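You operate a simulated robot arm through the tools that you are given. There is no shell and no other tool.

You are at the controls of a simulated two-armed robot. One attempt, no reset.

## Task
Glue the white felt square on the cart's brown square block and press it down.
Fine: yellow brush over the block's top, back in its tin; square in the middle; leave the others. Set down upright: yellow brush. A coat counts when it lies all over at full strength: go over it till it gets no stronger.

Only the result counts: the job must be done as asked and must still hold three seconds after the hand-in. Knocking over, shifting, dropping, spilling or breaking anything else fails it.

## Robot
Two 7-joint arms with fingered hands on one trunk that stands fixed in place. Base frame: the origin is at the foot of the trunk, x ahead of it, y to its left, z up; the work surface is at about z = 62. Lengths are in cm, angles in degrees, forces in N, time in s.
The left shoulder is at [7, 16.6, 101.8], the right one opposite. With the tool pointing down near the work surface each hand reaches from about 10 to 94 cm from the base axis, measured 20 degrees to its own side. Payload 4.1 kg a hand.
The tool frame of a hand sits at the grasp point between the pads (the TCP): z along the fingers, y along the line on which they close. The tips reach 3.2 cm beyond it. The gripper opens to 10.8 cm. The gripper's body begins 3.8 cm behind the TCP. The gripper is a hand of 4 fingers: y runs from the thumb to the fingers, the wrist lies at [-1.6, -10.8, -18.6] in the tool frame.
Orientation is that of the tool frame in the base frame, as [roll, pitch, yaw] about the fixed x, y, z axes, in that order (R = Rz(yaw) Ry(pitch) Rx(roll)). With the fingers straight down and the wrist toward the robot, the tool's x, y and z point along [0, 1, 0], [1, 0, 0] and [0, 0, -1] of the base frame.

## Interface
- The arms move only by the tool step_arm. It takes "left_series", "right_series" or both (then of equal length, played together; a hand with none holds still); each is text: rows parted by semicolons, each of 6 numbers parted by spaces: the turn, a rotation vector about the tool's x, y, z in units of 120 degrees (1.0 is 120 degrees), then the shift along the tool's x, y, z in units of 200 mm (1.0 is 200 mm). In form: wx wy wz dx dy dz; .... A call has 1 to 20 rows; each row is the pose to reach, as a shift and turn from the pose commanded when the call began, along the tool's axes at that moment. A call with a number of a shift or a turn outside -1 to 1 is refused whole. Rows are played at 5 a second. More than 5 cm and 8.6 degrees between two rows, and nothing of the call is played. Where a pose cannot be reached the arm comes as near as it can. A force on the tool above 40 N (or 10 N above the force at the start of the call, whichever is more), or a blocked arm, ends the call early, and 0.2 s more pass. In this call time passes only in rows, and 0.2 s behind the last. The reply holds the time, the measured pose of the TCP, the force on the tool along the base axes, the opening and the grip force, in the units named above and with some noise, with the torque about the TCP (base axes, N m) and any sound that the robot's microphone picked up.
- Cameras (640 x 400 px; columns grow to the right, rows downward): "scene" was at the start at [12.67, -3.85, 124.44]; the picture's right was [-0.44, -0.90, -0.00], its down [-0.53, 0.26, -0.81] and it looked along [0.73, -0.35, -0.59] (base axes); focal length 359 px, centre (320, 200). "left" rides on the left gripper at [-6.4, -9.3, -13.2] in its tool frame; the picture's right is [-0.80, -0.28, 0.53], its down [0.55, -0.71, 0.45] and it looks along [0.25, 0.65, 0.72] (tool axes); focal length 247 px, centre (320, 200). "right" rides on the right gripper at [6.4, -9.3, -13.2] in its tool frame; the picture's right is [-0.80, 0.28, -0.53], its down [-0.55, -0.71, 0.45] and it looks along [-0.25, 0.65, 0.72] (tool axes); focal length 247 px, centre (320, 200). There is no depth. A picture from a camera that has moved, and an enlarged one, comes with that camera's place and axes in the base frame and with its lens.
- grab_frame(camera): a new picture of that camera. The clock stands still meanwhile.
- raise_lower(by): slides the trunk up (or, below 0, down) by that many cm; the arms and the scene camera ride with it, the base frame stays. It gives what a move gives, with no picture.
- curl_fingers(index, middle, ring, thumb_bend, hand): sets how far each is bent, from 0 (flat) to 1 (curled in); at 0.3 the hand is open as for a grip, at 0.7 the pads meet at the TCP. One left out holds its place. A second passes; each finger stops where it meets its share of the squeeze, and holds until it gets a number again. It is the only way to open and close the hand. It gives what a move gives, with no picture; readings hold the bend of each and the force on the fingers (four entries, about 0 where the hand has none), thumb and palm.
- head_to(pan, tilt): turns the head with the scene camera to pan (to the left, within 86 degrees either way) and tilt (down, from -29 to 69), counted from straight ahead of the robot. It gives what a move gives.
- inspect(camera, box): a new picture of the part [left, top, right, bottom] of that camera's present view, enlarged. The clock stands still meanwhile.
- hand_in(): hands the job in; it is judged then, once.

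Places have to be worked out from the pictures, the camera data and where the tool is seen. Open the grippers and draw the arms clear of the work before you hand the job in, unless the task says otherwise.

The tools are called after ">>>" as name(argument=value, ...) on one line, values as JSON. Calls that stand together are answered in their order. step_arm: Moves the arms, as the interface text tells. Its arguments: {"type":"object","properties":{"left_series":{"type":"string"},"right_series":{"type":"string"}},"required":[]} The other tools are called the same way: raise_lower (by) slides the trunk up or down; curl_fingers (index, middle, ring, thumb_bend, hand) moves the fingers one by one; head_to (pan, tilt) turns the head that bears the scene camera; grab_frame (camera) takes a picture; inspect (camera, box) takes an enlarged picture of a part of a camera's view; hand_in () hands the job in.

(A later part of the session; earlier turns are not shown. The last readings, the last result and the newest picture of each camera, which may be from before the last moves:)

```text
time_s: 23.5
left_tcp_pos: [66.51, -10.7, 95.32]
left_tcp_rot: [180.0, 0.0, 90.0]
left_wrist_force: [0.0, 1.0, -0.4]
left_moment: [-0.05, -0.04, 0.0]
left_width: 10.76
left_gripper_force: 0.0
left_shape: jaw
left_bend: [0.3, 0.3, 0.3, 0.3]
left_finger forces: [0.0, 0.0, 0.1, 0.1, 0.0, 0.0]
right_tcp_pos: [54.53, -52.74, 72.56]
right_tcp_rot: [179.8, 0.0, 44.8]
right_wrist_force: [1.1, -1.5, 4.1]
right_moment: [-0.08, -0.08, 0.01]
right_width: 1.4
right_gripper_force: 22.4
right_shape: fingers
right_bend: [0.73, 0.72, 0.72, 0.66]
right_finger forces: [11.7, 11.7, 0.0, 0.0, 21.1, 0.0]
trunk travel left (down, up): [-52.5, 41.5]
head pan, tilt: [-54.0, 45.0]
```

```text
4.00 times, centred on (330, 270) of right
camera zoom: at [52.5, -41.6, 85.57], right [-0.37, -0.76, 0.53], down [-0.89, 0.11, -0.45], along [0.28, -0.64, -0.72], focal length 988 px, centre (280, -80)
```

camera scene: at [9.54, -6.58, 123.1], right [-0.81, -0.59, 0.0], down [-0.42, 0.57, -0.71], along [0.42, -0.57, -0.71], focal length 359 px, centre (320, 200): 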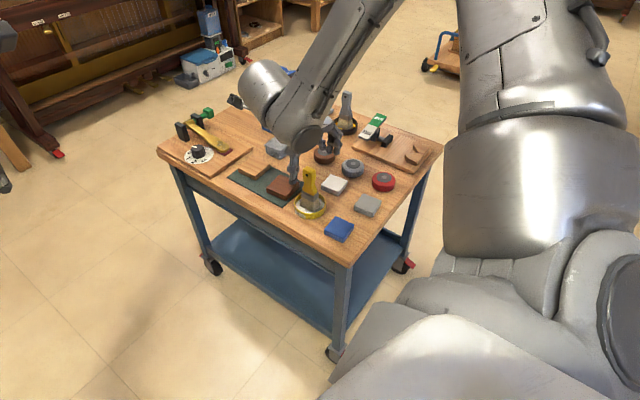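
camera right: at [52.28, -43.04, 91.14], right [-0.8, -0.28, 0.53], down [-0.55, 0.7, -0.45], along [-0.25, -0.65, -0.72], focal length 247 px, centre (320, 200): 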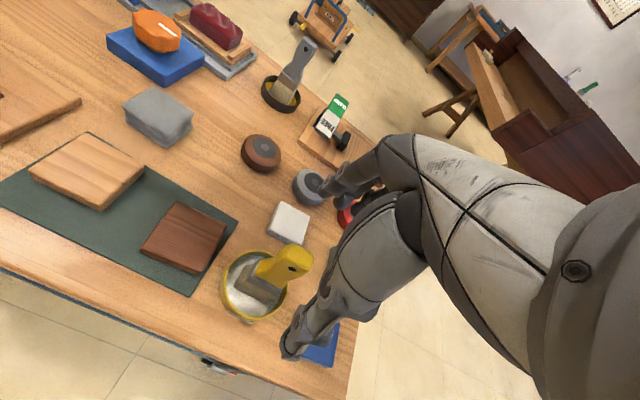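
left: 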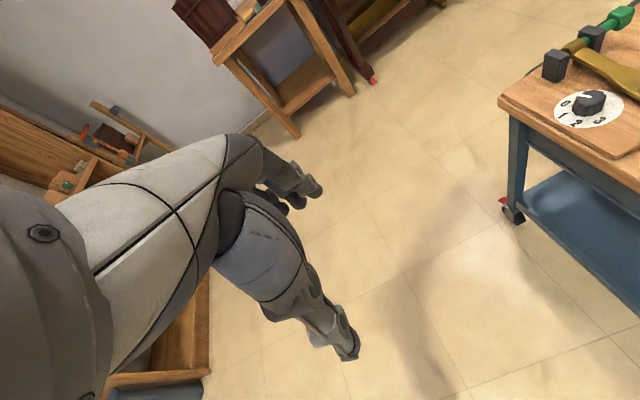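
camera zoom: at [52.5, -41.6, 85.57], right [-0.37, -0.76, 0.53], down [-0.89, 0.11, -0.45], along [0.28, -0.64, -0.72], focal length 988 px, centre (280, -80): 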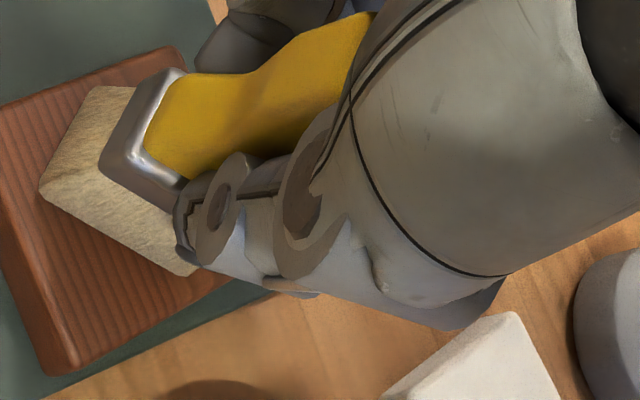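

I can see no clear film yet, so the bristles may need a real dip first. I lift and carry the brush above its tin so I can view the whole block top.

>>> step_arm(right_series="0 0 0 0 0 -0.05; 0 0 0 0 0 -0.1; 0 0 0 0 0 -0.15; 0 0 0 0 0 -0.2; 0 0 0 -0.05 -0.057 -0.2; 0 0 0 -0.1 -0.114 -0.2; 0 0 0 -0.15 -0.171 -0.2; 0 0 0 -0.2 -0.228 -0.2; 0 0 0 -0.25 -0.285 -0.2; 0 0 0 -0.292 -0.341 -0.2; 0 0 0 -0.292 -0.341 -0.2")

>>> inspect(camera="scene", box=[260, 160, 340, 220])

>>> inspect(camera="right", box=[180, 100, 380, 350])

```text
time_s: 25.9
left_tcp_pos: [66.54, -10.7, 95.21]
left_tcp_rot: [-179.9, 0.0, 90.0]
left_wrist_force: [-0.8, -0.2, 0.3]
left_moment: [0.01, -0.01, 0.0]
left_width: 10.77
left_gripper_force: 0.0
left_shape: jaw
left_bend: [0.3, 0.3, 0.3, 0.3]
left_finger forces: [0.0, 0.0, 0.0, 0.1, 0.0, 0.0]
right_tcp_pos: [45.65, -52.14, 76.54]
right_tcp_rot: [180.0, 0.1, 44.8]
right_wrist_force: [-0.8, -0.1, -0.8]
right_moment: [0.03, 0.01, 0.03]
right_width: 1.36
right_gripper_force: 21.1
right_shape: fingers
right_bend: [0.73, 0.72, 0.72, 0.66]
right_finger forces: [10.2, 10.6, 0.1, 0.0, 20.8, 0.0]
trunk travel left (down, up): [-52.5, 41.5]
head pan, tilt: [-54.0, 45.0]
```

```text
6.67 times, centred on (300, 190) of scene
camera zoom: at [9.62, -6.59, 123.09], right [-0.81, -0.59, 0.0], down [-0.42, 0.57, -0.71], along [0.42, -0.57, -0.71], focal length 2393 px, centre (453, 267)
```

zoom: 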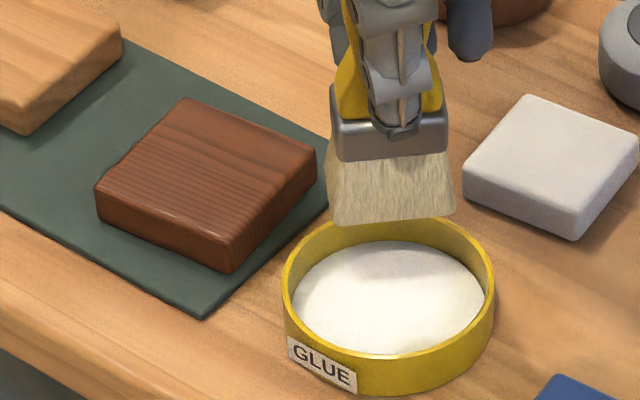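

```text
1.60 times, centred on (280, 225) of right
camera zoom: at [43.54, -40.97, 89.55], right [-0.37, -0.76, 0.53], down [-0.89, 0.11, -0.45], along [0.28, -0.64, -0.72], focal length 395 px, centre (384, 160)
```

zoom: 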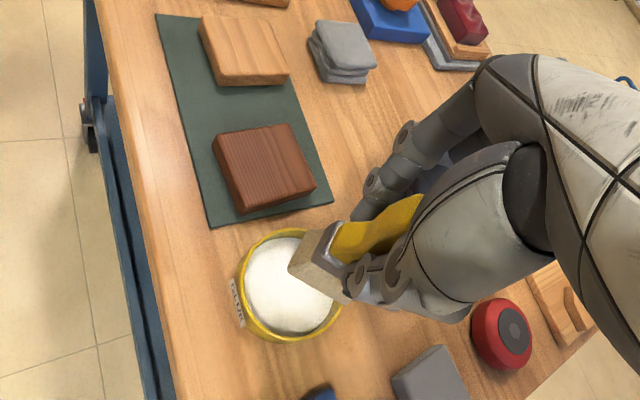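

The brush is now over the tin and the block is fully visible. I zoom in on the block top to see whether any film is there.

>>> inspect(camera="scene", box=[270, 172, 302, 202])

>>> inspect(camera="right", box=[225, 165, 305, 245])

>>> inspect(camera="scene", box=[295, 175, 345, 215])

```text
13.33 times, centred on (286, 187) of scene
camera zoom: at [9.62, -6.59, 123.09], right [-0.81, -0.59, 0.0], down [-0.42, 0.57, -0.71], along [0.42, -0.57, -0.71], focal length 4787 px, centre (773, 373)
```

zoom: 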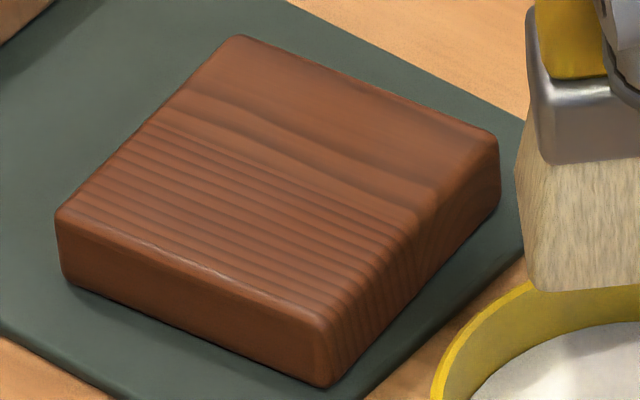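

```text
5.00 times, centred on (265, 205) of right
camera zoom: at [43.54, -40.97, 89.55], right [-0.37, -0.76, 0.53], down [-0.89, 0.11, -0.45], along [0.28, -0.64, -0.72], focal length 1235 px, centre (595, 175)
```

zoom: 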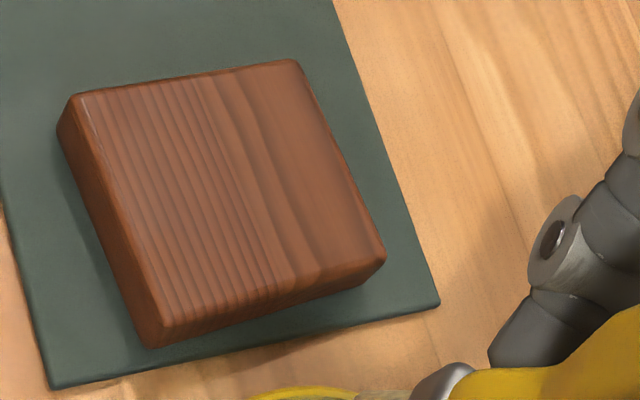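

```text
10.00 times, centred on (320, 195) of scene
camera zoom: at [9.62, -6.59, 123.09], right [-0.81, -0.59, 0.0], down [-0.42, 0.57, -0.71], along [0.42, -0.57, -0.71], focal length 3590 px, centre (320, 250)
```

zoom: 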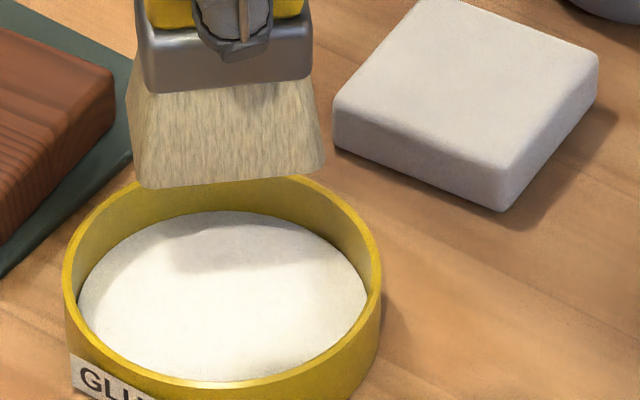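

Any film is at most very faint, so I dip properly: lower the brush into the glue at its resting height while watching the force.

>>> step_arm(right_series="0 0 0 0 0 0.05; 0 0 0 0 0 0.1; 0 0 0 0 0 0.15; 0 0 0 0 0 0.2; 0 0 0 0 0 0.23; 0 0 0 0 0 0.25; 0 0 0 0 0 0.26; 0 0 0 0 0 0.265; 0 0 0 0 0 0.27; 0 0 0 0 0 0.27; 0 0 0 0 0 0.27")

>>> inspect(camera="scene", box=[295, 170, 345, 215])

```text
time_s: 28.3
left_tcp_pos: [66.52, -10.66, 95.33]
left_tcp_rot: [-180.0, 0.0, 90.1]
left_wrist_force: [-0.3, 0.5, 0.2]
left_moment: [0.0, 0.01, -0.01]
left_width: 10.74
left_gripper_force: 0.0
left_shape: jaw
left_bend: [0.3, 0.3, 0.3, 0.3]
left_finger forces: [0.0, 0.0, 0.1, 0.0, 0.0, 0.1]
right_tcp_pos: [45.53, -52.17, 71.07]
right_tcp_rot: [-179.9, 0.0, 44.7]
right_wrist_force: [0.6, 0.0, -1.5]
right_moment: [0.02, 0.01, 0.02]
right_width: 1.35
right_gripper_force: 20.9
right_shape: fingers
right_bend: [0.73, 0.72, 0.72, 0.66]
right_finger forces: [10.2, 10.4, 0.1, 0.0, 20.7, 0.1]
trunk travel left (down, up): [-52.5, 41.5]
head pan, tilt: [-54.0, 45.0]
```

```text
8.89 times, centred on (320, 192) of scene
camera zoom: at [9.59, -6.61, 123.09], right [-0.81, -0.59, 0.0], down [-0.42, 0.57, -0.71], along [0.42, -0.57, -0.71], focal length 3191 px, centre (320, 267)
```

zoom: 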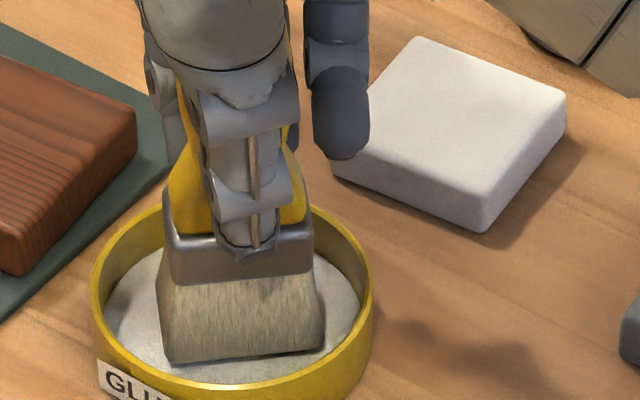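

No resistance yet at z 71.07, so I lower in half-millimetre steps until the bristles touch the tin's floor lightly.

>>> step_arm(right_series="0 0 0 0 0 0.0025; 0 0 0 0 0 0.005; 0 0 0 0 0 0.0075; 0 0 0 0 0 0.01; 0 0 0 0 0 0.01")

```text
time_s: 29.5
left_tcp_pos: [66.46, -10.63, 95.31]
left_tcp_rot: [180.0, 0.0, 90.0]
left_wrist_force: [0.4, -0.5, -0.4]
left_moment: [-0.01, -0.03, -0.03]
left_width: 10.75
left_gripper_force: 0.1
left_shape: jaw
left_bend: [0.3, 0.3, 0.3, 0.3]
left_finger forces: [0.1, 0.1, 0.0, 0.1, 0.0, 0.0]
right_tcp_pos: [45.45, -52.1, 70.91]
right_tcp_rot: [179.9, -0.1, 44.7]
right_wrist_force: [-0.2, -1.1, 2.8]
right_moment: [0.0, -0.01, -0.03]
right_width: 1.39
right_gripper_force: 20.9
right_shape: fingers
right_bend: [0.73, 0.72, 0.72, 0.66]
right_finger forces: [10.7, 10.7, 0.0, 0.0, 20.6, 0.1]
trunk travel left (down, up): [-52.5, 41.5]
head pan, tilt: [-54.0, 45.0]
```

Light contact with the tin floor at z 70.9 (about 3 N), so the bristles are fully in the glue. I hold briefly, then lift straight up and look at them.

>>> step_arm(right_series="0 0 0 0 0 -0.005; 0 0 0 0 0 -0.005; 0 0 0 0 0 -0.005; 0 0 0 0 0 -0.05; 0 0 0 0 0 -0.1; 0 0 0 0 0 -0.15; 0 0 0 0 0 -0.2; 0 0 0 0 0 -0.25; 0 0 0 0 0 -0.28; 0 0 0 0 0 -0.28")

>>> inspect(camera="scene", box=[260, 165, 340, 215])

>>> inspect(camera="right", box=[225, 165, 385, 325])

```text
time_s: 31.7
left_tcp_pos: [66.61, -10.59, 95.31]
left_tcp_rot: [180.0, -0.1, 90.0]
left_wrist_force: [0.4, 0.4, 1.7]
left_moment: [0.02, 0.0, 0.0]
left_width: 10.77
left_gripper_force: 0.1
left_shape: jaw
left_bend: [0.3, 0.3, 0.3, 0.3]
left_finger forces: [0.0, 0.0, 0.1, 0.0, 0.0, 0.0]
right_tcp_pos: [45.5, -52.13, 76.51]
right_tcp_rot: [180.0, 0.0, 44.7]
right_wrist_force: [-0.3, 0.6, -1.0]
right_moment: [-0.01, 0.0, -0.02]
right_width: 1.37
right_gripper_force: 20.6
right_shape: fingers
right_bend: [0.73, 0.72, 0.72, 0.66]
right_finger forces: [10.1, 10.5, 0.1, 0.0, 20.6, 0.1]
trunk travel left (down, up): [-52.5, 41.5]
head pan, tilt: [-54.0, 45.0]
```

```text
8.00 times, centred on (300, 190) of scene
camera zoom: at [9.59, -6.6, 123.09], right [-0.81, -0.59, 0.0], down [-0.42, 0.57, -0.71], along [0.42, -0.57, -0.71], focal length 2872 px, centre (480, 280)
```

zoom: 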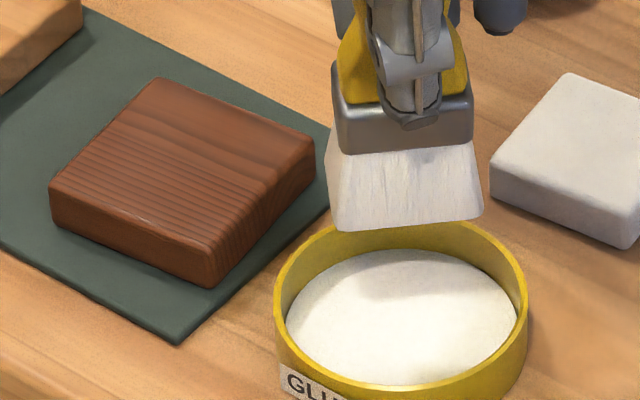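

```text
2.50 times, centred on (305, 245) of right
camera zoom: at [43.5, -40.96, 89.58], right [-0.37, -0.76, 0.53], down [-0.89, 0.11, -0.45], along [0.28, -0.64, -0.72], focal length 617 px, centre (358, 88)
```

zoom: 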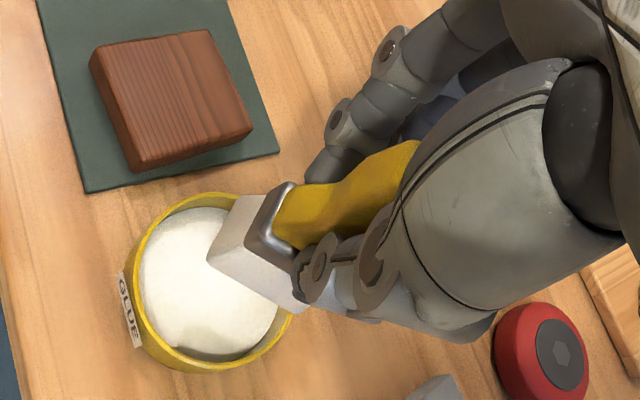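

The bristles are now white with glue, so the dip worked. I bring the brush back over the block centre and lower to light contact.

>>> step_arm(right_series="0 0 0 0.05 0.057 0; 0 0 0 0.1 0.114 0; 0 0 0 0.15 0.171 0; 0 0 0 0.2 0.228 0; 0 0 0 0.25 0.285 0; 0 0 0 0.295 0.34 0; 0 0 0 0.295 0.34 0.07; 0 0 0 0.295 0.34 0.14; 0 0 0 0.295 0.34 0.18; 0 0 0 0.295 0.34 0.195; 0 0 0 0.295 0.34 0.202; 0 0 0 0.295 0.34 0.207; 0 0 0 0.295 0.34 0.207")

```text
time_s: 34.5
left_tcp_pos: [66.55, -10.61, 95.38]
left_tcp_rot: [-180.0, 0.0, 90.0]
left_wrist_force: [0.2, 0.6, 0.0]
left_moment: [0.0, 0.02, 0.0]
left_width: 10.76
left_gripper_force: 0.1
left_shape: jaw
left_bend: [0.3, 0.3, 0.3, 0.3]
left_finger forces: [0.0, 0.0, 0.1, 0.1, 0.0, 0.0]
right_tcp_pos: [54.48, -52.75, 72.6]
right_tcp_rot: [179.9, 0.0, 44.8]
right_wrist_force: [-0.1, -2.0, 8.8]
right_moment: [0.0, 0.03, -0.02]
right_width: 1.35
right_gripper_force: 21.9
right_shape: fingers
right_bend: [0.73, 0.72, 0.72, 0.66]
right_finger forces: [11.5, 11.5, 0.1, 0.0, 20.9, 0.0]
trunk travel left (down, up): [-52.5, 41.5]
head pan, tilt: [-54.0, 45.0]
```

Contact force is 8.8 N, so I ease up slightly and make the first real serpentine strokes across the centre and one side.

>>> step_arm(right_series="0 0 0 0 0 -0.004; 0 0 0 0 0.045 -0.004; 0 0 0 0 0.09 -0.004; 0 0 0 0 0.14 -0.004; 0 0 0 0 0.09 -0.004; 0 0 0 0 0.04 -0.004; 0 0 0 0 -0.01 -0.004; 0 0 0 0 -0.06 -0.004; 0 0 0 0 -0.11 -0.004; 0 0 0 0 -0.145 -0.004; 0 0 0 0.035 -0.135 -0.004; 0 0 0 0.065 -0.125 -0.004; 0 0 0 0.065 -0.075 -0.004; 0 0 0 0.065 -0.025 -0.004; 0 0 0 0.065 0.025 -0.004; 0 0 0 0.065 0.075 -0.004; 0 0 0 0.065 0.12 -0.004; 0 0 0 0.1 0.08 -0.004; 0 0 0 0.13 0.04 -0.004; 0 0 0 0.13 0 -0.004")

>>> inspect(camera="scene", box=[260, 165, 324, 205])

>>> inspect(camera="right", box=[225, 165, 385, 325])

```text
time_s: 38.7
left_tcp_pos: [66.46, -10.53, 95.37]
left_tcp_rot: [180.0, 0.0, 90.2]
left_wrist_force: [0.7, 0.4, 0.4]
left_moment: [0.01, 0.01, -0.01]
left_width: 10.77
left_gripper_force: 0.1
left_shape: jaw
left_bend: [0.3, 0.3, 0.3, 0.3]
left_finger forces: [0.1, 0.0, 0.1, 0.0, 0.1, 0.1]
right_tcp_pos: [56.42, -50.85, 72.57]
right_tcp_rot: [179.9, -0.1, 44.8]
right_wrist_force: [1.0, -0.7, 3.8]
right_moment: [-0.05, -0.06, -0.03]
right_width: 1.4
right_gripper_force: 22.0
right_shape: fingers
right_bend: [0.73, 0.73, 0.72, 0.66]
right_finger forces: [11.6, 11.2, 0.0, 0.0, 21.2, 0.0]
trunk travel left (down, up): [-52.5, 41.5]
head pan, tilt: [-54.0, 45.0]
```

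```text
10.00 times, centred on (292, 185) of scene
camera zoom: at [9.54, -6.58, 123.09], right [-0.81, -0.59, 0.0], down [-0.42, 0.57, -0.71], along [0.42, -0.57, -0.71], focal length 3590 px, centre (600, 350)
```

zoom: 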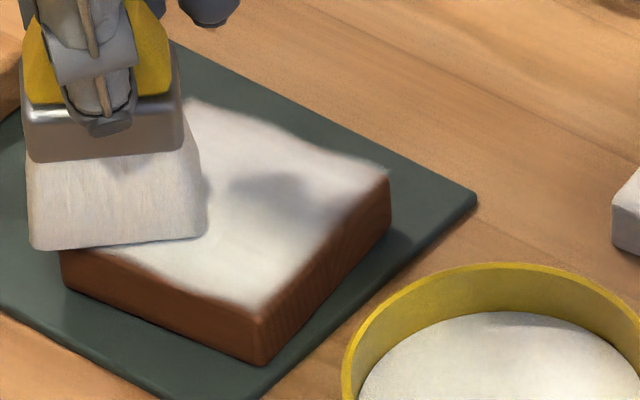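

```text
2.50 times, centred on (305, 245) of right
camera zoom: at [54.33, -39.73, 85.54], right [-0.37, -0.76, 0.53], down [-0.89, 0.11, -0.45], along [0.28, -0.64, -0.72], focal length 617 px, centre (358, 88)
```

zoom: 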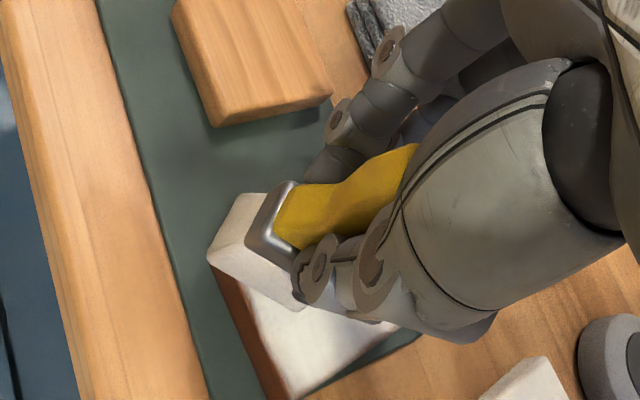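

A white coat is forming over most of the top. I continue the serpentine over the far lane and back through the centre.

>>> step_arm(right_series="0 0 0 0 -0.045 0; 0 0 0 0 -0.085 0; 0 0 0 0 -0.04 0; 0 0 0 0 0.005 0; 0 0 0 0 0.05 0; 0 0 0 0 0.085 0; 0 0 0 -0.035 0.11 0; 0 0 0 -0.065 0.09 0; 0 0 0 -0.065 0.04 0; 0 0 0 -0.065 -0.01 0; 0 0 0 -0.065 -0.06 0; 0 0 0 -0.065 -0.11 0; 0 0 0 -0.1 -0.13 0; 0 0 0 -0.13 -0.145 0; 0 0 0 -0.13 -0.1 0; 0 0 0 -0.13 -0.05 0; 0 0 0 -0.13 0 0; 0 0 0 -0.13 0.05 0; 0 0 0 -0.13 0.1 0; 0 0 0 -0.13 0.14 0")

>>> inspect(camera="scene", box=[260, 165, 324, 205])

```text
time_s: 42.9
left_tcp_pos: [66.52, -10.7, 95.3]
left_tcp_rot: [-180.0, 0.0, 90.0]
left_wrist_force: [0.0, 0.2, 0.9]
left_moment: [-0.03, 0.0, 0.01]
left_width: 10.76
left_gripper_force: 0.1
left_shape: jaw
left_bend: [0.3, 0.3, 0.3, 0.3]
left_finger forces: [0.0, 0.0, 0.0, 0.0, 0.0, 0.0]
right_tcp_pos: [56.56, -54.7, 72.52]
right_tcp_rot: [-180.0, 0.0, 44.7]
right_wrist_force: [-0.5, 0.4, 2.2]
right_moment: [0.04, 0.11, 0.0]
right_width: 1.36
right_gripper_force: 20.0
right_shape: fingers
right_bend: [0.73, 0.72, 0.72, 0.66]
right_finger forces: [9.7, 10.1, 0.0, 0.0, 20.3, 0.0]
trunk travel left (down, up): [-52.5, 41.5]
head pan, tilt: [-54.0, 45.0]
```

```text
10.00 times, centred on (292, 185) of scene
camera zoom: at [9.58, -6.57, 123.09], right [-0.81, -0.59, 0.0], down [-0.42, 0.57, -0.71], along [0.42, -0.57, -0.71], focal length 3590 px, centre (600, 350)
```

zoom: 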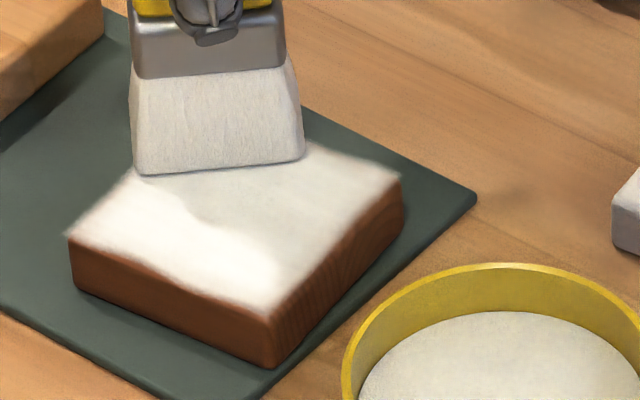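

The coat looks good, but the block may have crept a couple of millimetres. I lift a little to check its position and coverage before continuing more lightly.

>>> step_arm(right_series="0 0 0 0 0 -0.02; 0 0 0 0 0.01 -0.06; 0 0 0 0 0.05 -0.1; 0 0 0 0 0.09 -0.12; 0 0 0 0 0.13 -0.12; 0 0 0 0 0.13 -0.12")

>>> inspect(camera="scene", box=[260, 165, 324, 205])

>>> inspect(camera="right", box=[185, 165, 345, 325])

```text
time_s: 44.3
left_tcp_pos: [66.54, -10.68, 95.3]
left_tcp_rot: [180.0, 0.0, 90.0]
left_wrist_force: [0.1, 0.1, 0.0]
left_moment: [-0.02, -0.01, 0.02]
left_width: 10.75
left_gripper_force: 0.0
left_shape: jaw
left_bend: [0.3, 0.3, 0.3, 0.3]
left_finger forces: [0.0, 0.0, 0.1, 0.0, 0.0, 0.1]
right_tcp_pos: [58.36, -56.59, 74.87]
right_tcp_rot: [180.0, 0.1, 44.7]
right_wrist_force: [0.1, -0.3, -1.0]
right_moment: [-0.04, 0.01, -0.03]
right_width: 1.38
right_gripper_force: 19.3
right_shape: fingers
right_bend: [0.73, 0.72, 0.72, 0.66]
right_finger forces: [9.8, 10.0, 0.0, 0.1, 19.9, 0.1]
trunk travel left (down, up): [-52.5, 41.5]
head pan, tilt: [-54.0, 45.0]
```

```text
10.00 times, centred on (292, 185) of scene
camera zoom: at [9.58, -6.59, 123.09], right [-0.81, -0.59, 0.0], down [-0.42, 0.57, -0.71], along [0.42, -0.57, -0.71], focal length 3590 px, centre (600, 350)
```

zoom: 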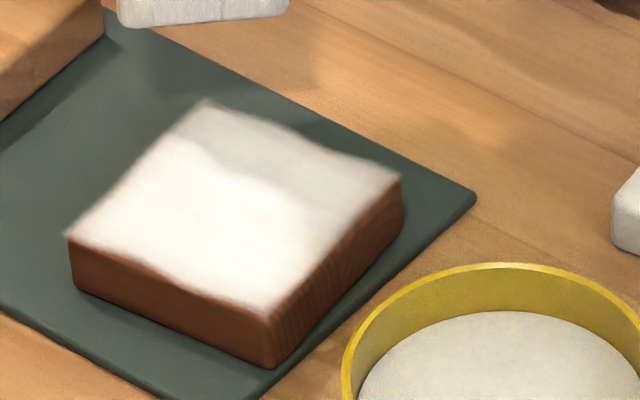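

```text
2.50 times, centred on (265, 245) of right
camera zoom: at [56.28, -45.45, 87.88], right [-0.37, -0.76, 0.53], down [-0.89, 0.12, -0.45], along [0.28, -0.64, -0.72], focal length 617 px, centre (458, 88)
```

zoom: 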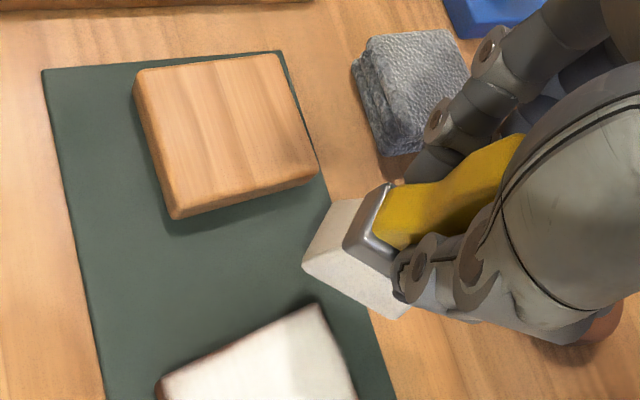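

The block has moved only about 2 mm, and the coat is thinner toward the right and edges. I zoom in further on the coat.

>>> inspect(camera="scene", box=[264, 172, 304, 202])

```text
13.33 times, centred on (284, 187) of scene
camera zoom: at [9.58, -6.59, 123.09], right [-0.81, -0.59, 0.0], down [-0.42, 0.57, -0.71], along [0.42, -0.57, -0.71], focal length 4787 px, centre (800, 373)
```

zoom: 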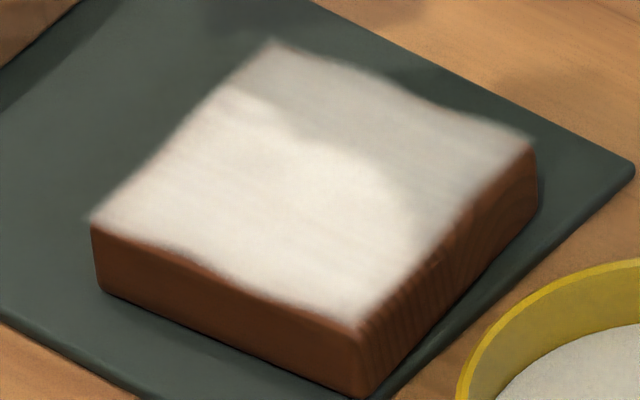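

Edges and the right side need more. I go to the right-hand lane, set the brush down lightly there and stroke back toward the centre.

>>> step_arm(right_series="0 0 0 -0.03 -0.05 0; 0 0 0 -0.06 -0.1 0; 0 0 0 -0.09 -0.16 0; 0 0 0 -0.12 -0.22 0; 0 0 0 -0.145 -0.2775 0; 0 0 0 -0.145 -0.2775 0.06; 0 0 0 -0.145 -0.2775 0.1; 0 0 0 -0.145 -0.2775 0.119; 0 0 0 -0.145 -0.2325 0.119; 0 0 0 -0.145 -0.1975 0.119; 0 0 0 -0.145 -0.24 0.119; 0 0 0 -0.145 -0.285 0.119; 0 0 0 -0.145 -0.33 0.119; 0 0 0 -0.145 -0.3575 0.119; 0 0 0 -0.12 -0.38 0.119; 0 0 0 -0.08 -0.4025 0.119; 0 0 0 -0.08 -0.355 0.119; 0 0 0 -0.08 -0.305 0.119; 0 0 0 -0.08 -0.255 0.119; 0 0 0 -0.08 -0.205 0.119")

>>> inspect(camera="scene", box=[264, 165, 312, 205])

```text
time_s: 48.5
left_tcp_pos: [66.43, -10.63, 95.25]
left_tcp_rot: [179.9, 0.0, 90.0]
left_wrist_force: [0.6, -0.1, -0.7]
left_moment: [0.01, 0.03, -0.01]
left_width: 10.76
left_gripper_force: 0.0
left_shape: jaw
left_bend: [0.3, 0.3, 0.3, 0.3]
left_finger forces: [0.0, 0.1, 0.0, 0.0, 0.0, 0.1]
right_tcp_pos: [54.21, -54.93, 72.5]
right_tcp_rot: [179.9, 0.0, 44.7]
right_wrist_force: [-0.8, -0.5, 2.7]
right_moment: [0.05, 0.07, -0.02]
right_width: 1.35
right_gripper_force: 20.8
right_shape: fingers
right_bend: [0.73, 0.72, 0.72, 0.66]
right_finger forces: [10.0, 10.2, 0.1, 0.0, 20.6, 0.1]
trunk travel left (down, up): [-52.5, 41.5]
head pan, tilt: [-54.0, 45.0]
```

```text
10.00 times, centred on (288, 185) of scene
camera zoom: at [9.58, -6.57, 123.09], right [-0.81, -0.59, 0.0], down [-0.42, 0.57, -0.71], along [0.42, -0.57, -0.71], focal length 3590 px, centre (640, 350)
```

zoom: 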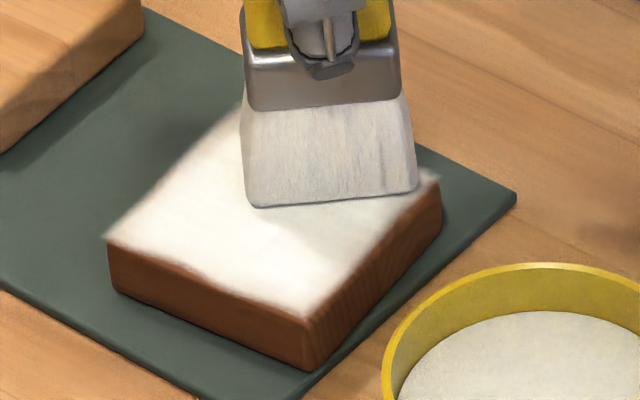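

Coverage on the right side is filling in, and the block is steady. I continue the strokes through the centre toward the left corner.

>>> step_arm(right_series="0 0 0 0 0.0475 0; 0 0 0 0.03 0.0675 0; 0 0 0 0.065 0.0725 0; 0 0 0 0.065 0.0275 0; 0 0 0 0.065 -0.0225 0; 0 0 0 0.065 -0.0725 0; 0 0 0 0.065 -0.1225 0; 0 0 0 0.065 -0.1725 0; 0 0 0 0.065 -0.2175 0; 0 0 0 0.1 -0.2175 0; 0 0 0 0.14 -0.1975 0; 0 0 0 0.14 -0.1475 0; 0 0 0 0.14 -0.0975 0; 0 0 0 0.14 -0.0475 0; 0 0 0 0.14 0.0025 0; 0 0 0 0.14 0.0525 0; 0 0 0 0.175 0.0275 0; 0 0 0 0.215 -0.0075 0; 0 0 0 0.215 -0.0525 0; 0 0 0 0.215 -0.0975 0")

>>> inspect(camera="scene", box=[264, 165, 312, 205])

```text
time_s: 52.7
left_tcp_pos: [66.61, -10.63, 95.39]
left_tcp_rot: [179.9, 0.0, 90.1]
left_wrist_force: [-1.1, 0.2, -0.6]
left_moment: [-0.03, -0.01, 0.01]
left_width: 10.77
left_gripper_force: 0.0
left_shape: jaw
left_bend: [0.3, 0.3, 0.3, 0.3]
left_finger forces: [0.0, 0.0, 0.0, 0.0, 0.0, 0.1]
right_tcp_pos: [55.93, -50.3, 72.43]
right_tcp_rot: [180.0, 0.0, 44.7]
right_wrist_force: [0.7, 0.4, 0.8]
right_moment: [0.0, -0.01, -0.03]
right_width: 1.34
right_gripper_force: 21.3
right_shape: fingers
right_bend: [0.73, 0.73, 0.72, 0.66]
right_finger forces: [10.5, 10.7, 0.0, 0.0, 20.7, 0.0]
trunk travel left (down, up): [-52.5, 41.5]
head pan, tilt: [-54.0, 45.0]
```

```text
10.00 times, centred on (288, 185) of scene
camera zoom: at [9.57, -6.58, 123.09], right [-0.81, -0.59, 0.0], down [-0.42, 0.57, -0.71], along [0.42, -0.57, -0.71], focal length 3590 px, centre (640, 350)
```

zoom: 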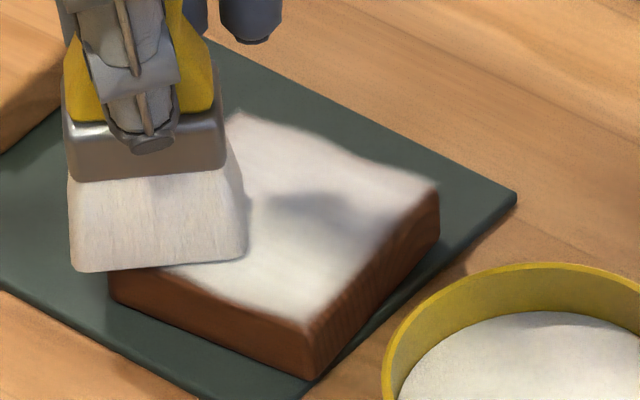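

The coat is nearly white everywhere, while the bristles look drier. I go back to the tin for a second dip.

>>> step_arm(right_series="0 0 0 0 0 -0.05; 0 0 0 0 0 -0.1; 0 0 0 0 0 -0.15; 0 0 0 0 0 -0.2; 0 0 0 -0.0545 -0.0378 -0.2; 0 0 0 -0.109 -0.0756 -0.2; 0 0 0 -0.1635 -0.1134 -0.2; 0 0 0 -0.218 -0.1512 -0.2; 0 0 0 -0.2725 -0.189 -0.2; 0 0 0 -0.327 -0.2268 -0.2; 0 0 0 -0.3815 -0.2646 -0.2; 0 0 0 -0.4357 -0.3025 -0.2; 0 0 0 -0.4357 -0.3025 -0.2")

>>> inspect(camera="scene", box=[260, 165, 340, 215])

>>> inspect(camera="scene", box=[264, 172, 304, 202])

>>> inspect(camera="right", box=[215, 165, 375, 325])

```text
time_s: 55.5
left_tcp_pos: [66.47, -10.65, 95.32]
left_tcp_rot: [180.0, 0.0, 90.0]
left_wrist_force: [1.1, -0.2, -0.3]
left_moment: [0.0, -0.02, 0.02]
left_width: 10.74
left_gripper_force: 0.1
left_shape: jaw
left_bend: [0.3, 0.3, 0.3, 0.3]
left_finger forces: [0.1, 0.1, 0.0, 0.0, 0.0, 0.0]
right_tcp_pos: [45.54, -52.31, 76.49]
right_tcp_rot: [-180.0, 0.0, 44.7]
right_wrist_force: [0.6, 0.0, -0.5]
right_moment: [0.01, 0.0, -0.03]
right_width: 1.39
right_gripper_force: 20.7
right_shape: fingers
right_bend: [0.73, 0.73, 0.72, 0.66]
right_finger forces: [9.9, 10.4, 0.0, 0.0, 20.6, 0.0]
trunk travel left (down, up): [-52.5, 41.5]
head pan, tilt: [-54.0, 45.0]
```

```text
8.00 times, centred on (300, 190) of scene
camera zoom: at [9.63, -6.58, 123.09], right [-0.81, -0.59, 0.0], down [-0.42, 0.57, -0.71], along [0.42, -0.57, -0.71], focal length 2872 px, centre (480, 280)
```

zoom: 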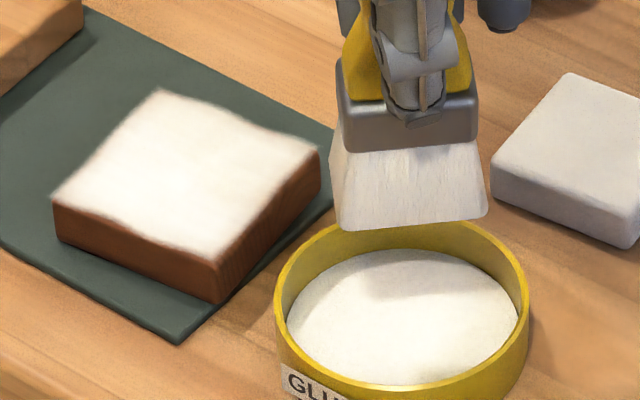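

```text
13.33 times, centred on (284, 187) of scene
camera zoom: at [9.63, -6.58, 123.09], right [-0.81, -0.59, 0.0], down [-0.42, 0.57, -0.71], along [0.42, -0.57, -0.71], focal length 4787 px, centre (800, 373)
```

zoom: 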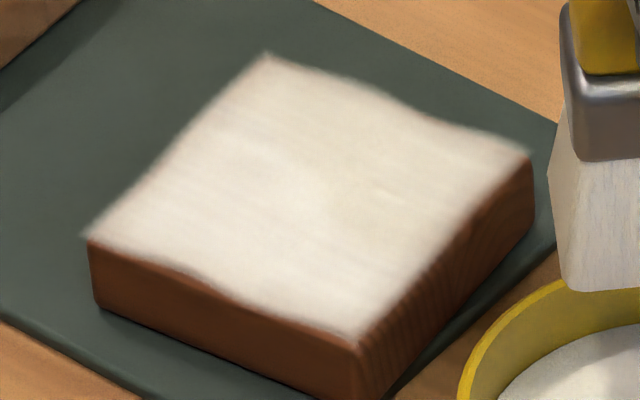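

```text
2.50 times, centred on (295, 245) of right
camera zoom: at [43.52, -41.09, 89.54], right [-0.37, -0.76, 0.53], down [-0.89, 0.11, -0.45], along [0.28, -0.64, -0.72], focal length 617 px, centre (382, 88)
```

zoom: 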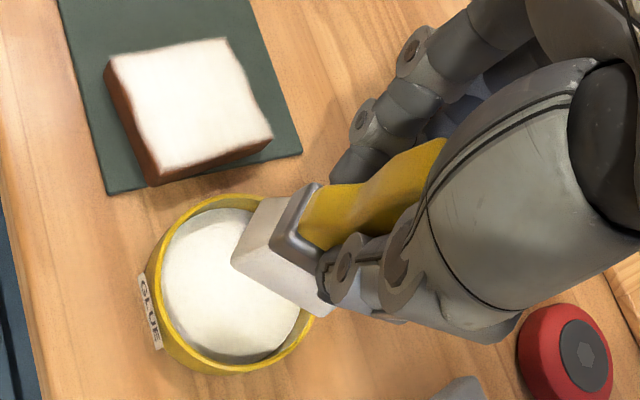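

The coat still fades near the edges and the block has drifted about 4 mm toward the camera, so from now on I press more lightly and stroke so it moves back. First I dip again, shifted slightly to the tin's centre.

>>> step_arm(right_series="0 0 0 0.0105 -0.0107 0; 0 0 0 0.0105 -0.0107 0.06; 0 0 0 0.0105 -0.0107 0.12; 0 0 0 0.0105 -0.0107 0.18; 0 0 0 0.0105 -0.0107 0.23; 0 0 0 0.0105 -0.0107 0.26; 0 0 0 0.0105 -0.0107 0.272; 0 0 0 0.0105 -0.0107 0.277; 0 0 0 0.0105 -0.0107 0.279; 0 0 0 0.0105 -0.0107 0.279")

```text
time_s: 57.7
left_tcp_pos: [66.58, -10.56, 95.28]
left_tcp_rot: [180.0, 0.0, 90.0]
left_wrist_force: [0.9, -1.1, 0.7]
left_moment: [0.01, 0.02, -0.01]
left_width: 10.75
left_gripper_force: 0.0
left_shape: jaw
left_bend: [0.3, 0.3, 0.3, 0.3]
left_finger forces: [0.0, 0.0, 0.0, 0.0, 0.0, 0.0]
right_tcp_pos: [45.48, -51.99, 70.91]
right_tcp_rot: [-179.9, -0.1, 44.7]
right_wrist_force: [0.0, -0.1, 1.6]
right_moment: [0.02, 0.02, 0.01]
right_width: 1.36
right_gripper_force: 20.7
right_shape: fingers
right_bend: [0.73, 0.73, 0.72, 0.66]
right_finger forces: [10.4, 10.6, 0.0, 0.0, 20.4, 0.0]
trunk travel left (down, up): [-52.5, 41.5]
head pan, tilt: [-54.0, 45.0]
```

Dip made with about 2.6 N on the tin floor. I lift out and begin one-way strokes along the lanes on the block, pressing lightly and lifting for each return.

>>> step_arm(right_series="0 0 0 0 0 -0.05; 0 0 0 0 0 -0.1; 0 0 0 0 0 -0.15; 0 0 0 0 0 -0.2; 0 0 0 0.035 0.06 -0.2; 0 0 0 0.07 0.12 -0.2; 0 0 0 0.1 0.18 -0.2; 0 0 0 0.1375 0.225 -0.2; 0 0 0 0.1375 0.225 -0.13; 0 0 0 0.1375 0.225 -0.09; 0 0 0 0.1375 0.225 -0.08; 0 0 0 0.1375 0.28 -0.08; 0 0 0 0.1375 0.335 -0.08; 0 0 0 0.1375 0.395 -0.08; 0 0 0 0.1375 0.395 -0.1; 0 0 0 0.165 0.28 -0.1; 0 0 0 0.1975 0.17 -0.1; 0 0 0 0.1975 0.17 -0.08; 0 0 0 0.1975 0.225 -0.08; 0 0 0 0.1975 0.28 -0.08")

>>> inspect(camera="scene", box=[264, 165, 312, 205])

```text
time_s: 61.9
left_tcp_pos: [66.54, -10.64, 95.31]
left_tcp_rot: [-180.0, -0.1, 89.9]
left_wrist_force: [-0.5, 0.0, -0.4]
left_moment: [0.03, -0.05, 0.03]
left_width: 10.77
left_gripper_force: 0.1
left_shape: jaw
left_bend: [0.3, 0.3, 0.3, 0.3]
left_finger forces: [0.1, 0.0, 0.1, 0.0, 0.0, 0.0]
right_tcp_pos: [52.3, -53.2, 72.43]
right_tcp_rot: [180.0, 0.0, 44.8]
right_wrist_force: [-0.1, 0.2, 0.5]
right_moment: [0.01, 0.02, -0.01]
right_width: 1.38
right_gripper_force: 19.9
right_shape: fingers
right_bend: [0.73, 0.73, 0.72, 0.66]
right_finger forces: [9.8, 10.2, 0.0, 0.0, 20.4, 0.0]
trunk travel left (down, up): [-52.5, 41.5]
head pan, tilt: [-54.0, 45.0]
```

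```text
10.00 times, centred on (288, 185) of scene
camera zoom: at [9.59, -6.59, 123.1], right [-0.81, -0.59, 0.0], down [-0.42, 0.57, -0.71], along [0.42, -0.57, -0.71], focal length 3590 px, centre (640, 350)
```

zoom: 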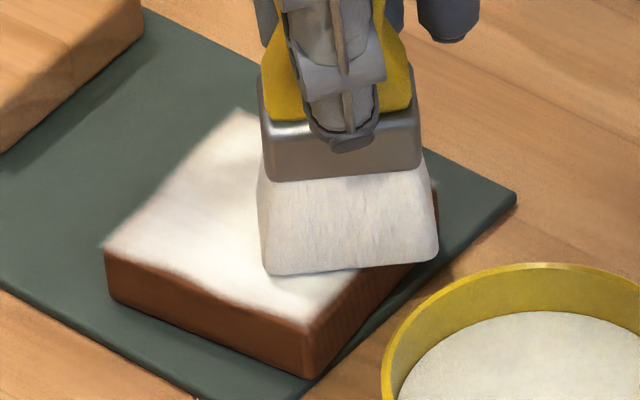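

Contact is gentle (about 1.5 N). I continue with slightly more pressure through the middle lanes.

>>> step_arm(right_series="0 0 0 0 0.055 0.0015; 0 0 0 0 0.11 0.0015; 0 0 0 0 0.15 0.0015; 0 0 0 0 0.15 -0.02; 0 0 0 0.03 0.0 -0.02; 0 0 0 0.06 -0.145 -0.02; 0 0 0 0.06 -0.145 0.0015; 0 0 0 0.06 -0.085 0.0015; 0 0 0 0.06 -0.025 0.0015; 0 0 0 0.06 0.035 0.0015; 0 0 0 0.06 0.095 0.0015; 0 0 0 0.06 0.155 0.0015; 0 0 0 0.06 0.185 0.0015; 0 0 0 0.06 0.185 -0.02; 0 0 0 0.09 0.02 -0.02; 0 0 0 0.12 -0.145 -0.02; 0 0 0 0.12 -0.145 0.0015; 0 0 0 0.12 -0.085 0.0015; 0 0 0 0.12 -0.025 0.0015; 0 0 0 0.12 0.035 0.0015")

>>> inspect(camera="scene", box=[264, 165, 312, 205])

```text
time_s: 66.1
left_tcp_pos: [66.47, -10.57, 95.35]
left_tcp_rot: [179.9, 0.0, 90.0]
left_wrist_force: [-0.2, -0.1, 0.2]
left_moment: [-0.03, -0.03, -0.01]
left_width: 10.73
left_gripper_force: 0.1
left_shape: jaw
left_bend: [0.3, 0.3, 0.3, 0.3]
left_finger forces: [0.0, 0.0, 0.0, 0.1, 0.0, 0.0]
right_tcp_pos: [54.38, -52.04, 72.44]
right_tcp_rot: [180.0, 0.0, 44.7]
right_wrist_force: [-0.8, 0.5, 0.7]
right_moment: [0.03, 0.06, -0.01]
right_width: 1.4
right_gripper_force: 20.1
right_shape: fingers
right_bend: [0.73, 0.72, 0.72, 0.66]
right_finger forces: [9.9, 10.1, 0.0, 0.0, 20.4, 0.1]
trunk travel left (down, up): [-52.5, 41.5]
head pan, tilt: [-54.0, 45.0]
```

```text
10.00 times, centred on (288, 185) of scene
camera zoom: at [9.59, -6.59, 123.09], right [-0.81, -0.59, 0.0], down [-0.42, 0.57, -0.71], along [0.42, -0.57, -0.71], focal length 3590 px, centre (640, 350)
```

zoom: 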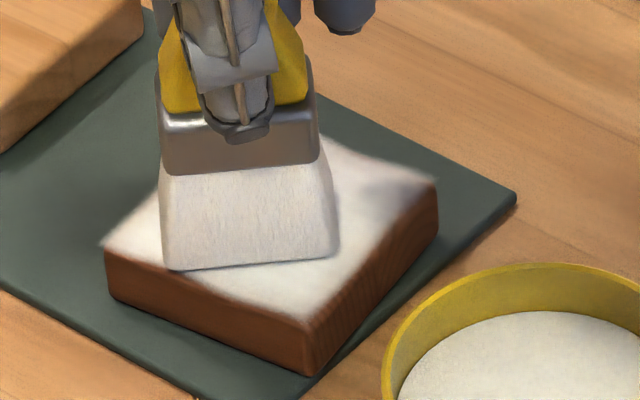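

I finish the remaining one-way lanes toward the left corner, then lift.

>>> step_arm(right_series="0 0 0 0 0.06 0; 0 0 0 0 0.12 0; 0 0 0 0 0.15 0; 0 0 0 0 0.15 -0.02; 0 0 0 0.03 0 -0.02; 0 0 0 0.06 -0.145 -0.02; 0 0 0 0.06 -0.145 0.001; 0 0 0 0.06 -0.085 0.001; 0 0 0 0.06 -0.025 0.001; 0 0 0 0.06 0.035 0.001; 0 0 0 0.06 0.085 0.001; 0 0 0 0.06 0.115 0.001; 0 0 0 0.06 0.115 -0.02; 0 0 0 0.09 0 -0.02; 0 0 0 0.12 -0.11 -0.02; 0 0 0 0.12 -0.11 0.001; 0 0 0 0.12 -0.055 0.001; 0 0 0 0.12 0 0.001; 0 0 0 0.12 0.05 0.001; 0 0 0 0.12 0.05 -0.03")

>>> inspect(camera="scene", box=[264, 165, 312, 205])

```text
time_s: 70.3
left_tcp_pos: [66.48, -10.74, 95.43]
left_tcp_rot: [-180.0, 0.0, 90.0]
left_wrist_force: [-0.4, 0.6, -0.2]
left_moment: [-0.01, 0.04, 0.02]
left_width: 10.72
left_gripper_force: 0.1
left_shape: jaw
left_bend: [0.3, 0.3, 0.3, 0.3]
left_finger forces: [0.0, 0.1, 0.0, 0.0, 0.1, 0.0]
right_tcp_pos: [56.81, -50.96, 73.11]
right_tcp_rot: [180.0, 0.1, 44.7]
right_wrist_force: [0.0, 0.2, -1.2]
right_moment: [0.02, 0.0, -0.02]
right_width: 1.39
right_gripper_force: 19.7
right_shape: fingers
right_bend: [0.73, 0.72, 0.72, 0.66]
right_finger forces: [10.1, 10.2, 0.0, 0.1, 20.4, 0.1]
trunk travel left (down, up): [-52.5, 41.5]
head pan, tilt: [-54.0, 45.0]
```

```text
10.00 times, centred on (288, 185) of scene
camera zoom: at [9.55, -6.59, 123.09], right [-0.81, -0.59, 0.0], down [-0.42, 0.57, -0.71], along [0.42, -0.57, -0.71], focal length 3590 px, centre (640, 350)
```

zoom: 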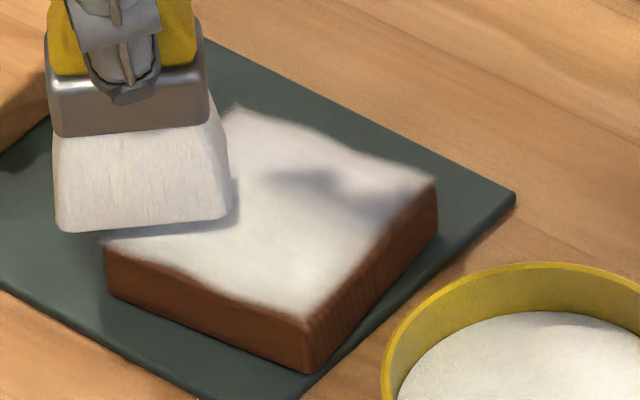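

I lift and carry the brush back over the tin to get an unobstructed, unshadowed view of the coat.

>>> step_arm(right_series="0 0 0 0 0 -0.06; 0 0 0 0 0 -0.12; 0 0 0 0 0 -0.17; 0 0 0 -0.055 -0.045 -0.17; 0 0 0 -0.11 -0.09 -0.17; 0 0 0 -0.165 -0.135 -0.17; 0 0 0 -0.22 -0.18 -0.17; 0 0 0 -0.275 -0.225 -0.17; 0 0 0 -0.33 -0.27 -0.17; 0 0 0 -0.385 -0.315 -0.17; 0 0 0 -0.44 -0.359 -0.17; 0 0 0 -0.44 -0.359 -0.17")

>>> inspect(camera="scene", box=[264, 172, 304, 202])

>>> inspect(camera="right", box=[225, 165, 305, 245])

>>> inspect(camera="scene", box=[260, 165, 340, 215])

```text
time_s: 72.9
left_tcp_pos: [66.59, -10.57, 95.2]
left_tcp_rot: [180.0, 0.0, 89.9]
left_wrist_force: [0.9, 0.9, -0.2]
left_moment: [0.01, 0.01, -0.03]
left_width: 10.75
left_gripper_force: 0.0
left_shape: jaw
left_bend: [0.3, 0.3, 0.3, 0.3]
left_finger forces: [0.0, 0.1, 0.0, 0.0, 0.0, 0.0]
right_tcp_pos: [45.62, -52.02, 76.52]
right_tcp_rot: [-180.0, 0.0, 44.8]
right_wrist_force: [0.7, 0.1, -1.7]
right_moment: [0.04, 0.01, 0.01]
right_width: 1.38
right_gripper_force: 20.1
right_shape: fingers
right_bend: [0.73, 0.72, 0.72, 0.66]
right_finger forces: [10.0, 10.1, 0.0, 0.0, 20.2, 0.0]
trunk travel left (down, up): [-52.5, 41.5]
head pan, tilt: [-54.0, 45.0]
```

```text
13.33 times, centred on (284, 187) of scene
camera zoom: at [9.63, -6.57, 123.09], right [-0.81, -0.59, 0.0], down [-0.42, 0.57, -0.71], along [0.42, -0.57, -0.71], focal length 4787 px, centre (800, 373)
```

zoom: 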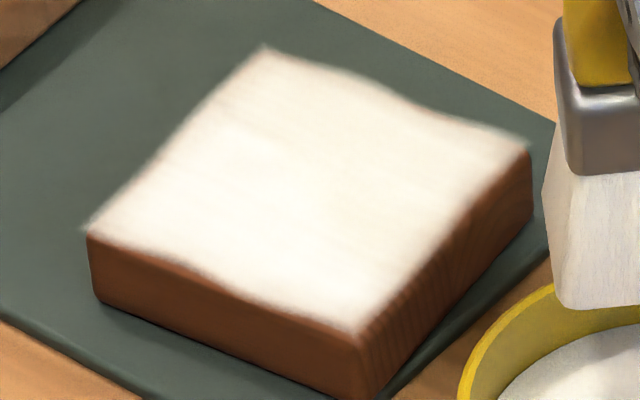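

```text
5.00 times, centred on (265, 205) of right
camera zoom: at [43.52, -40.89, 89.48], right [-0.37, -0.76, 0.53], down [-0.89, 0.11, -0.45], along [0.28, -0.64, -0.72], focal length 1235 px, centre (595, 175)
```

zoom: 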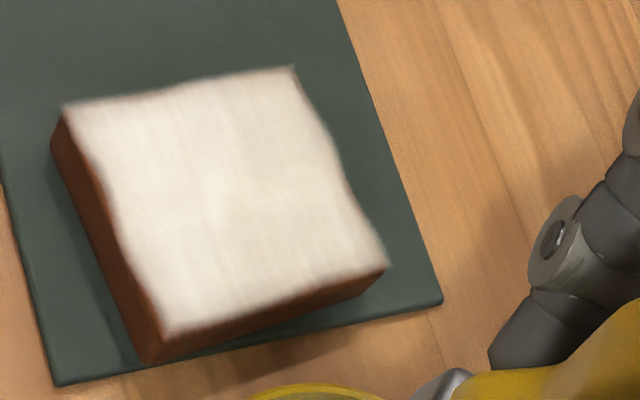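

```text
8.00 times, centred on (300, 190) of scene
camera zoom: at [9.63, -6.57, 123.09], right [-0.81, -0.59, 0.0], down [-0.42, 0.57, -0.71], along [0.42, -0.57, -0.71], focal length 2872 px, centre (480, 280)
```

zoom: 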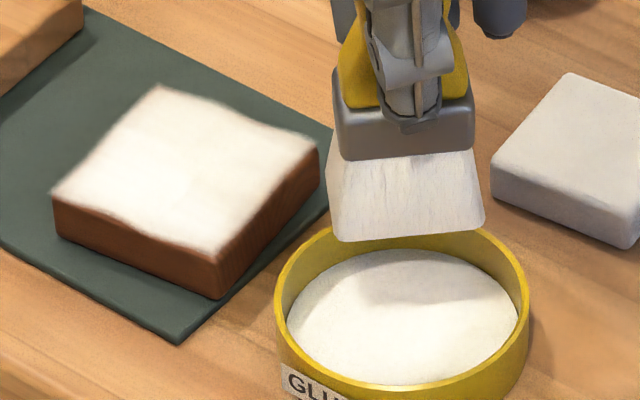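

The coat is clearly stronger and now reaches every edge, with the same faint wavy outline as before. To make sure it is at full strength I dip again and repeat the lanes.

>>> step_arm(right_series="0 0 0 0 0 0.06; 0 0 0 0 0 0.12; 0 0 0 0 0 0.18; 0 0 0 0 0 0.23; 0 0 0 0 0 0.262; 0 0 0 0 0 0.274; 0 0 0 0 0 0.2785; 0 0 0 0 0 0.2785; 0 0 0 0 0 0.22; 0 0 0 0 0 0.15; 0 0 0 0 0 0.0785; 0 0 0 0.035 0.06 0.0785; 0 0 0 0.07 0.12 0.0785; 0 0 0 0.105 0.18 0.0785; 0 0 0 0.14 0.2265 0.0785; 0 0 0 0.14 0.2265 0.14; 0 0 0 0.14 0.2265 0.185; 0 0 0 0.14 0.2265 0.201; 0 0 0 0.14 0.28 0.201; 0 0 0 0.14 0.335 0.201")

>>> inspect(camera="scene", box=[264, 165, 344, 215])

```text
time_s: 77.1
left_tcp_pos: [66.53, -10.67, 95.4]
left_tcp_rot: [-180.0, -0.1, 89.9]
left_wrist_force: [-0.5, -0.6, 0.5]
left_moment: [-0.01, 0.0, 0.02]
left_width: 10.76
left_gripper_force: 0.1
left_shape: jaw
left_bend: [0.3, 0.3, 0.3, 0.3]
left_finger forces: [0.1, 0.0, 0.0, 0.0, 0.1, 0.1]
right_tcp_pos: [52.28, -54.8, 72.46]
right_tcp_rot: [180.0, 0.1, 44.8]
right_wrist_force: [-0.6, 0.8, 2.5]
right_moment: [0.08, 0.07, 0.01]
right_width: 1.37
right_gripper_force: 19.9
right_shape: fingers
right_bend: [0.73, 0.72, 0.72, 0.66]
right_finger forces: [9.8, 9.7, 0.1, 0.1, 20.4, 0.0]
trunk travel left (down, up): [-52.5, 41.5]
head pan, tilt: [-54.0, 45.0]
```

```text
8.00 times, centred on (304, 190) of scene
camera zoom: at [9.56, -6.55, 123.1], right [-0.81, -0.59, 0.0], down [-0.42, 0.57, -0.71], along [0.42, -0.57, -0.71], focal length 2872 px, centre (448, 280)
```

zoom: 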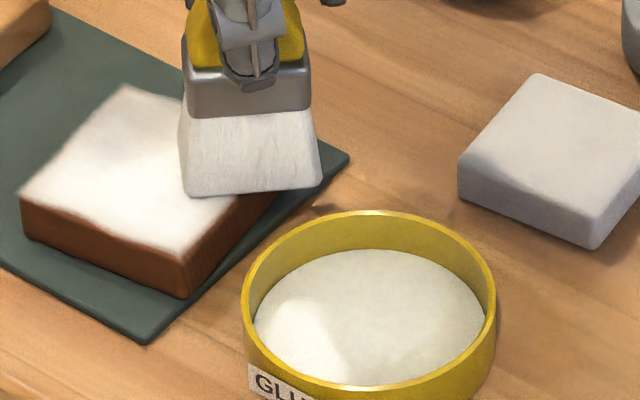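

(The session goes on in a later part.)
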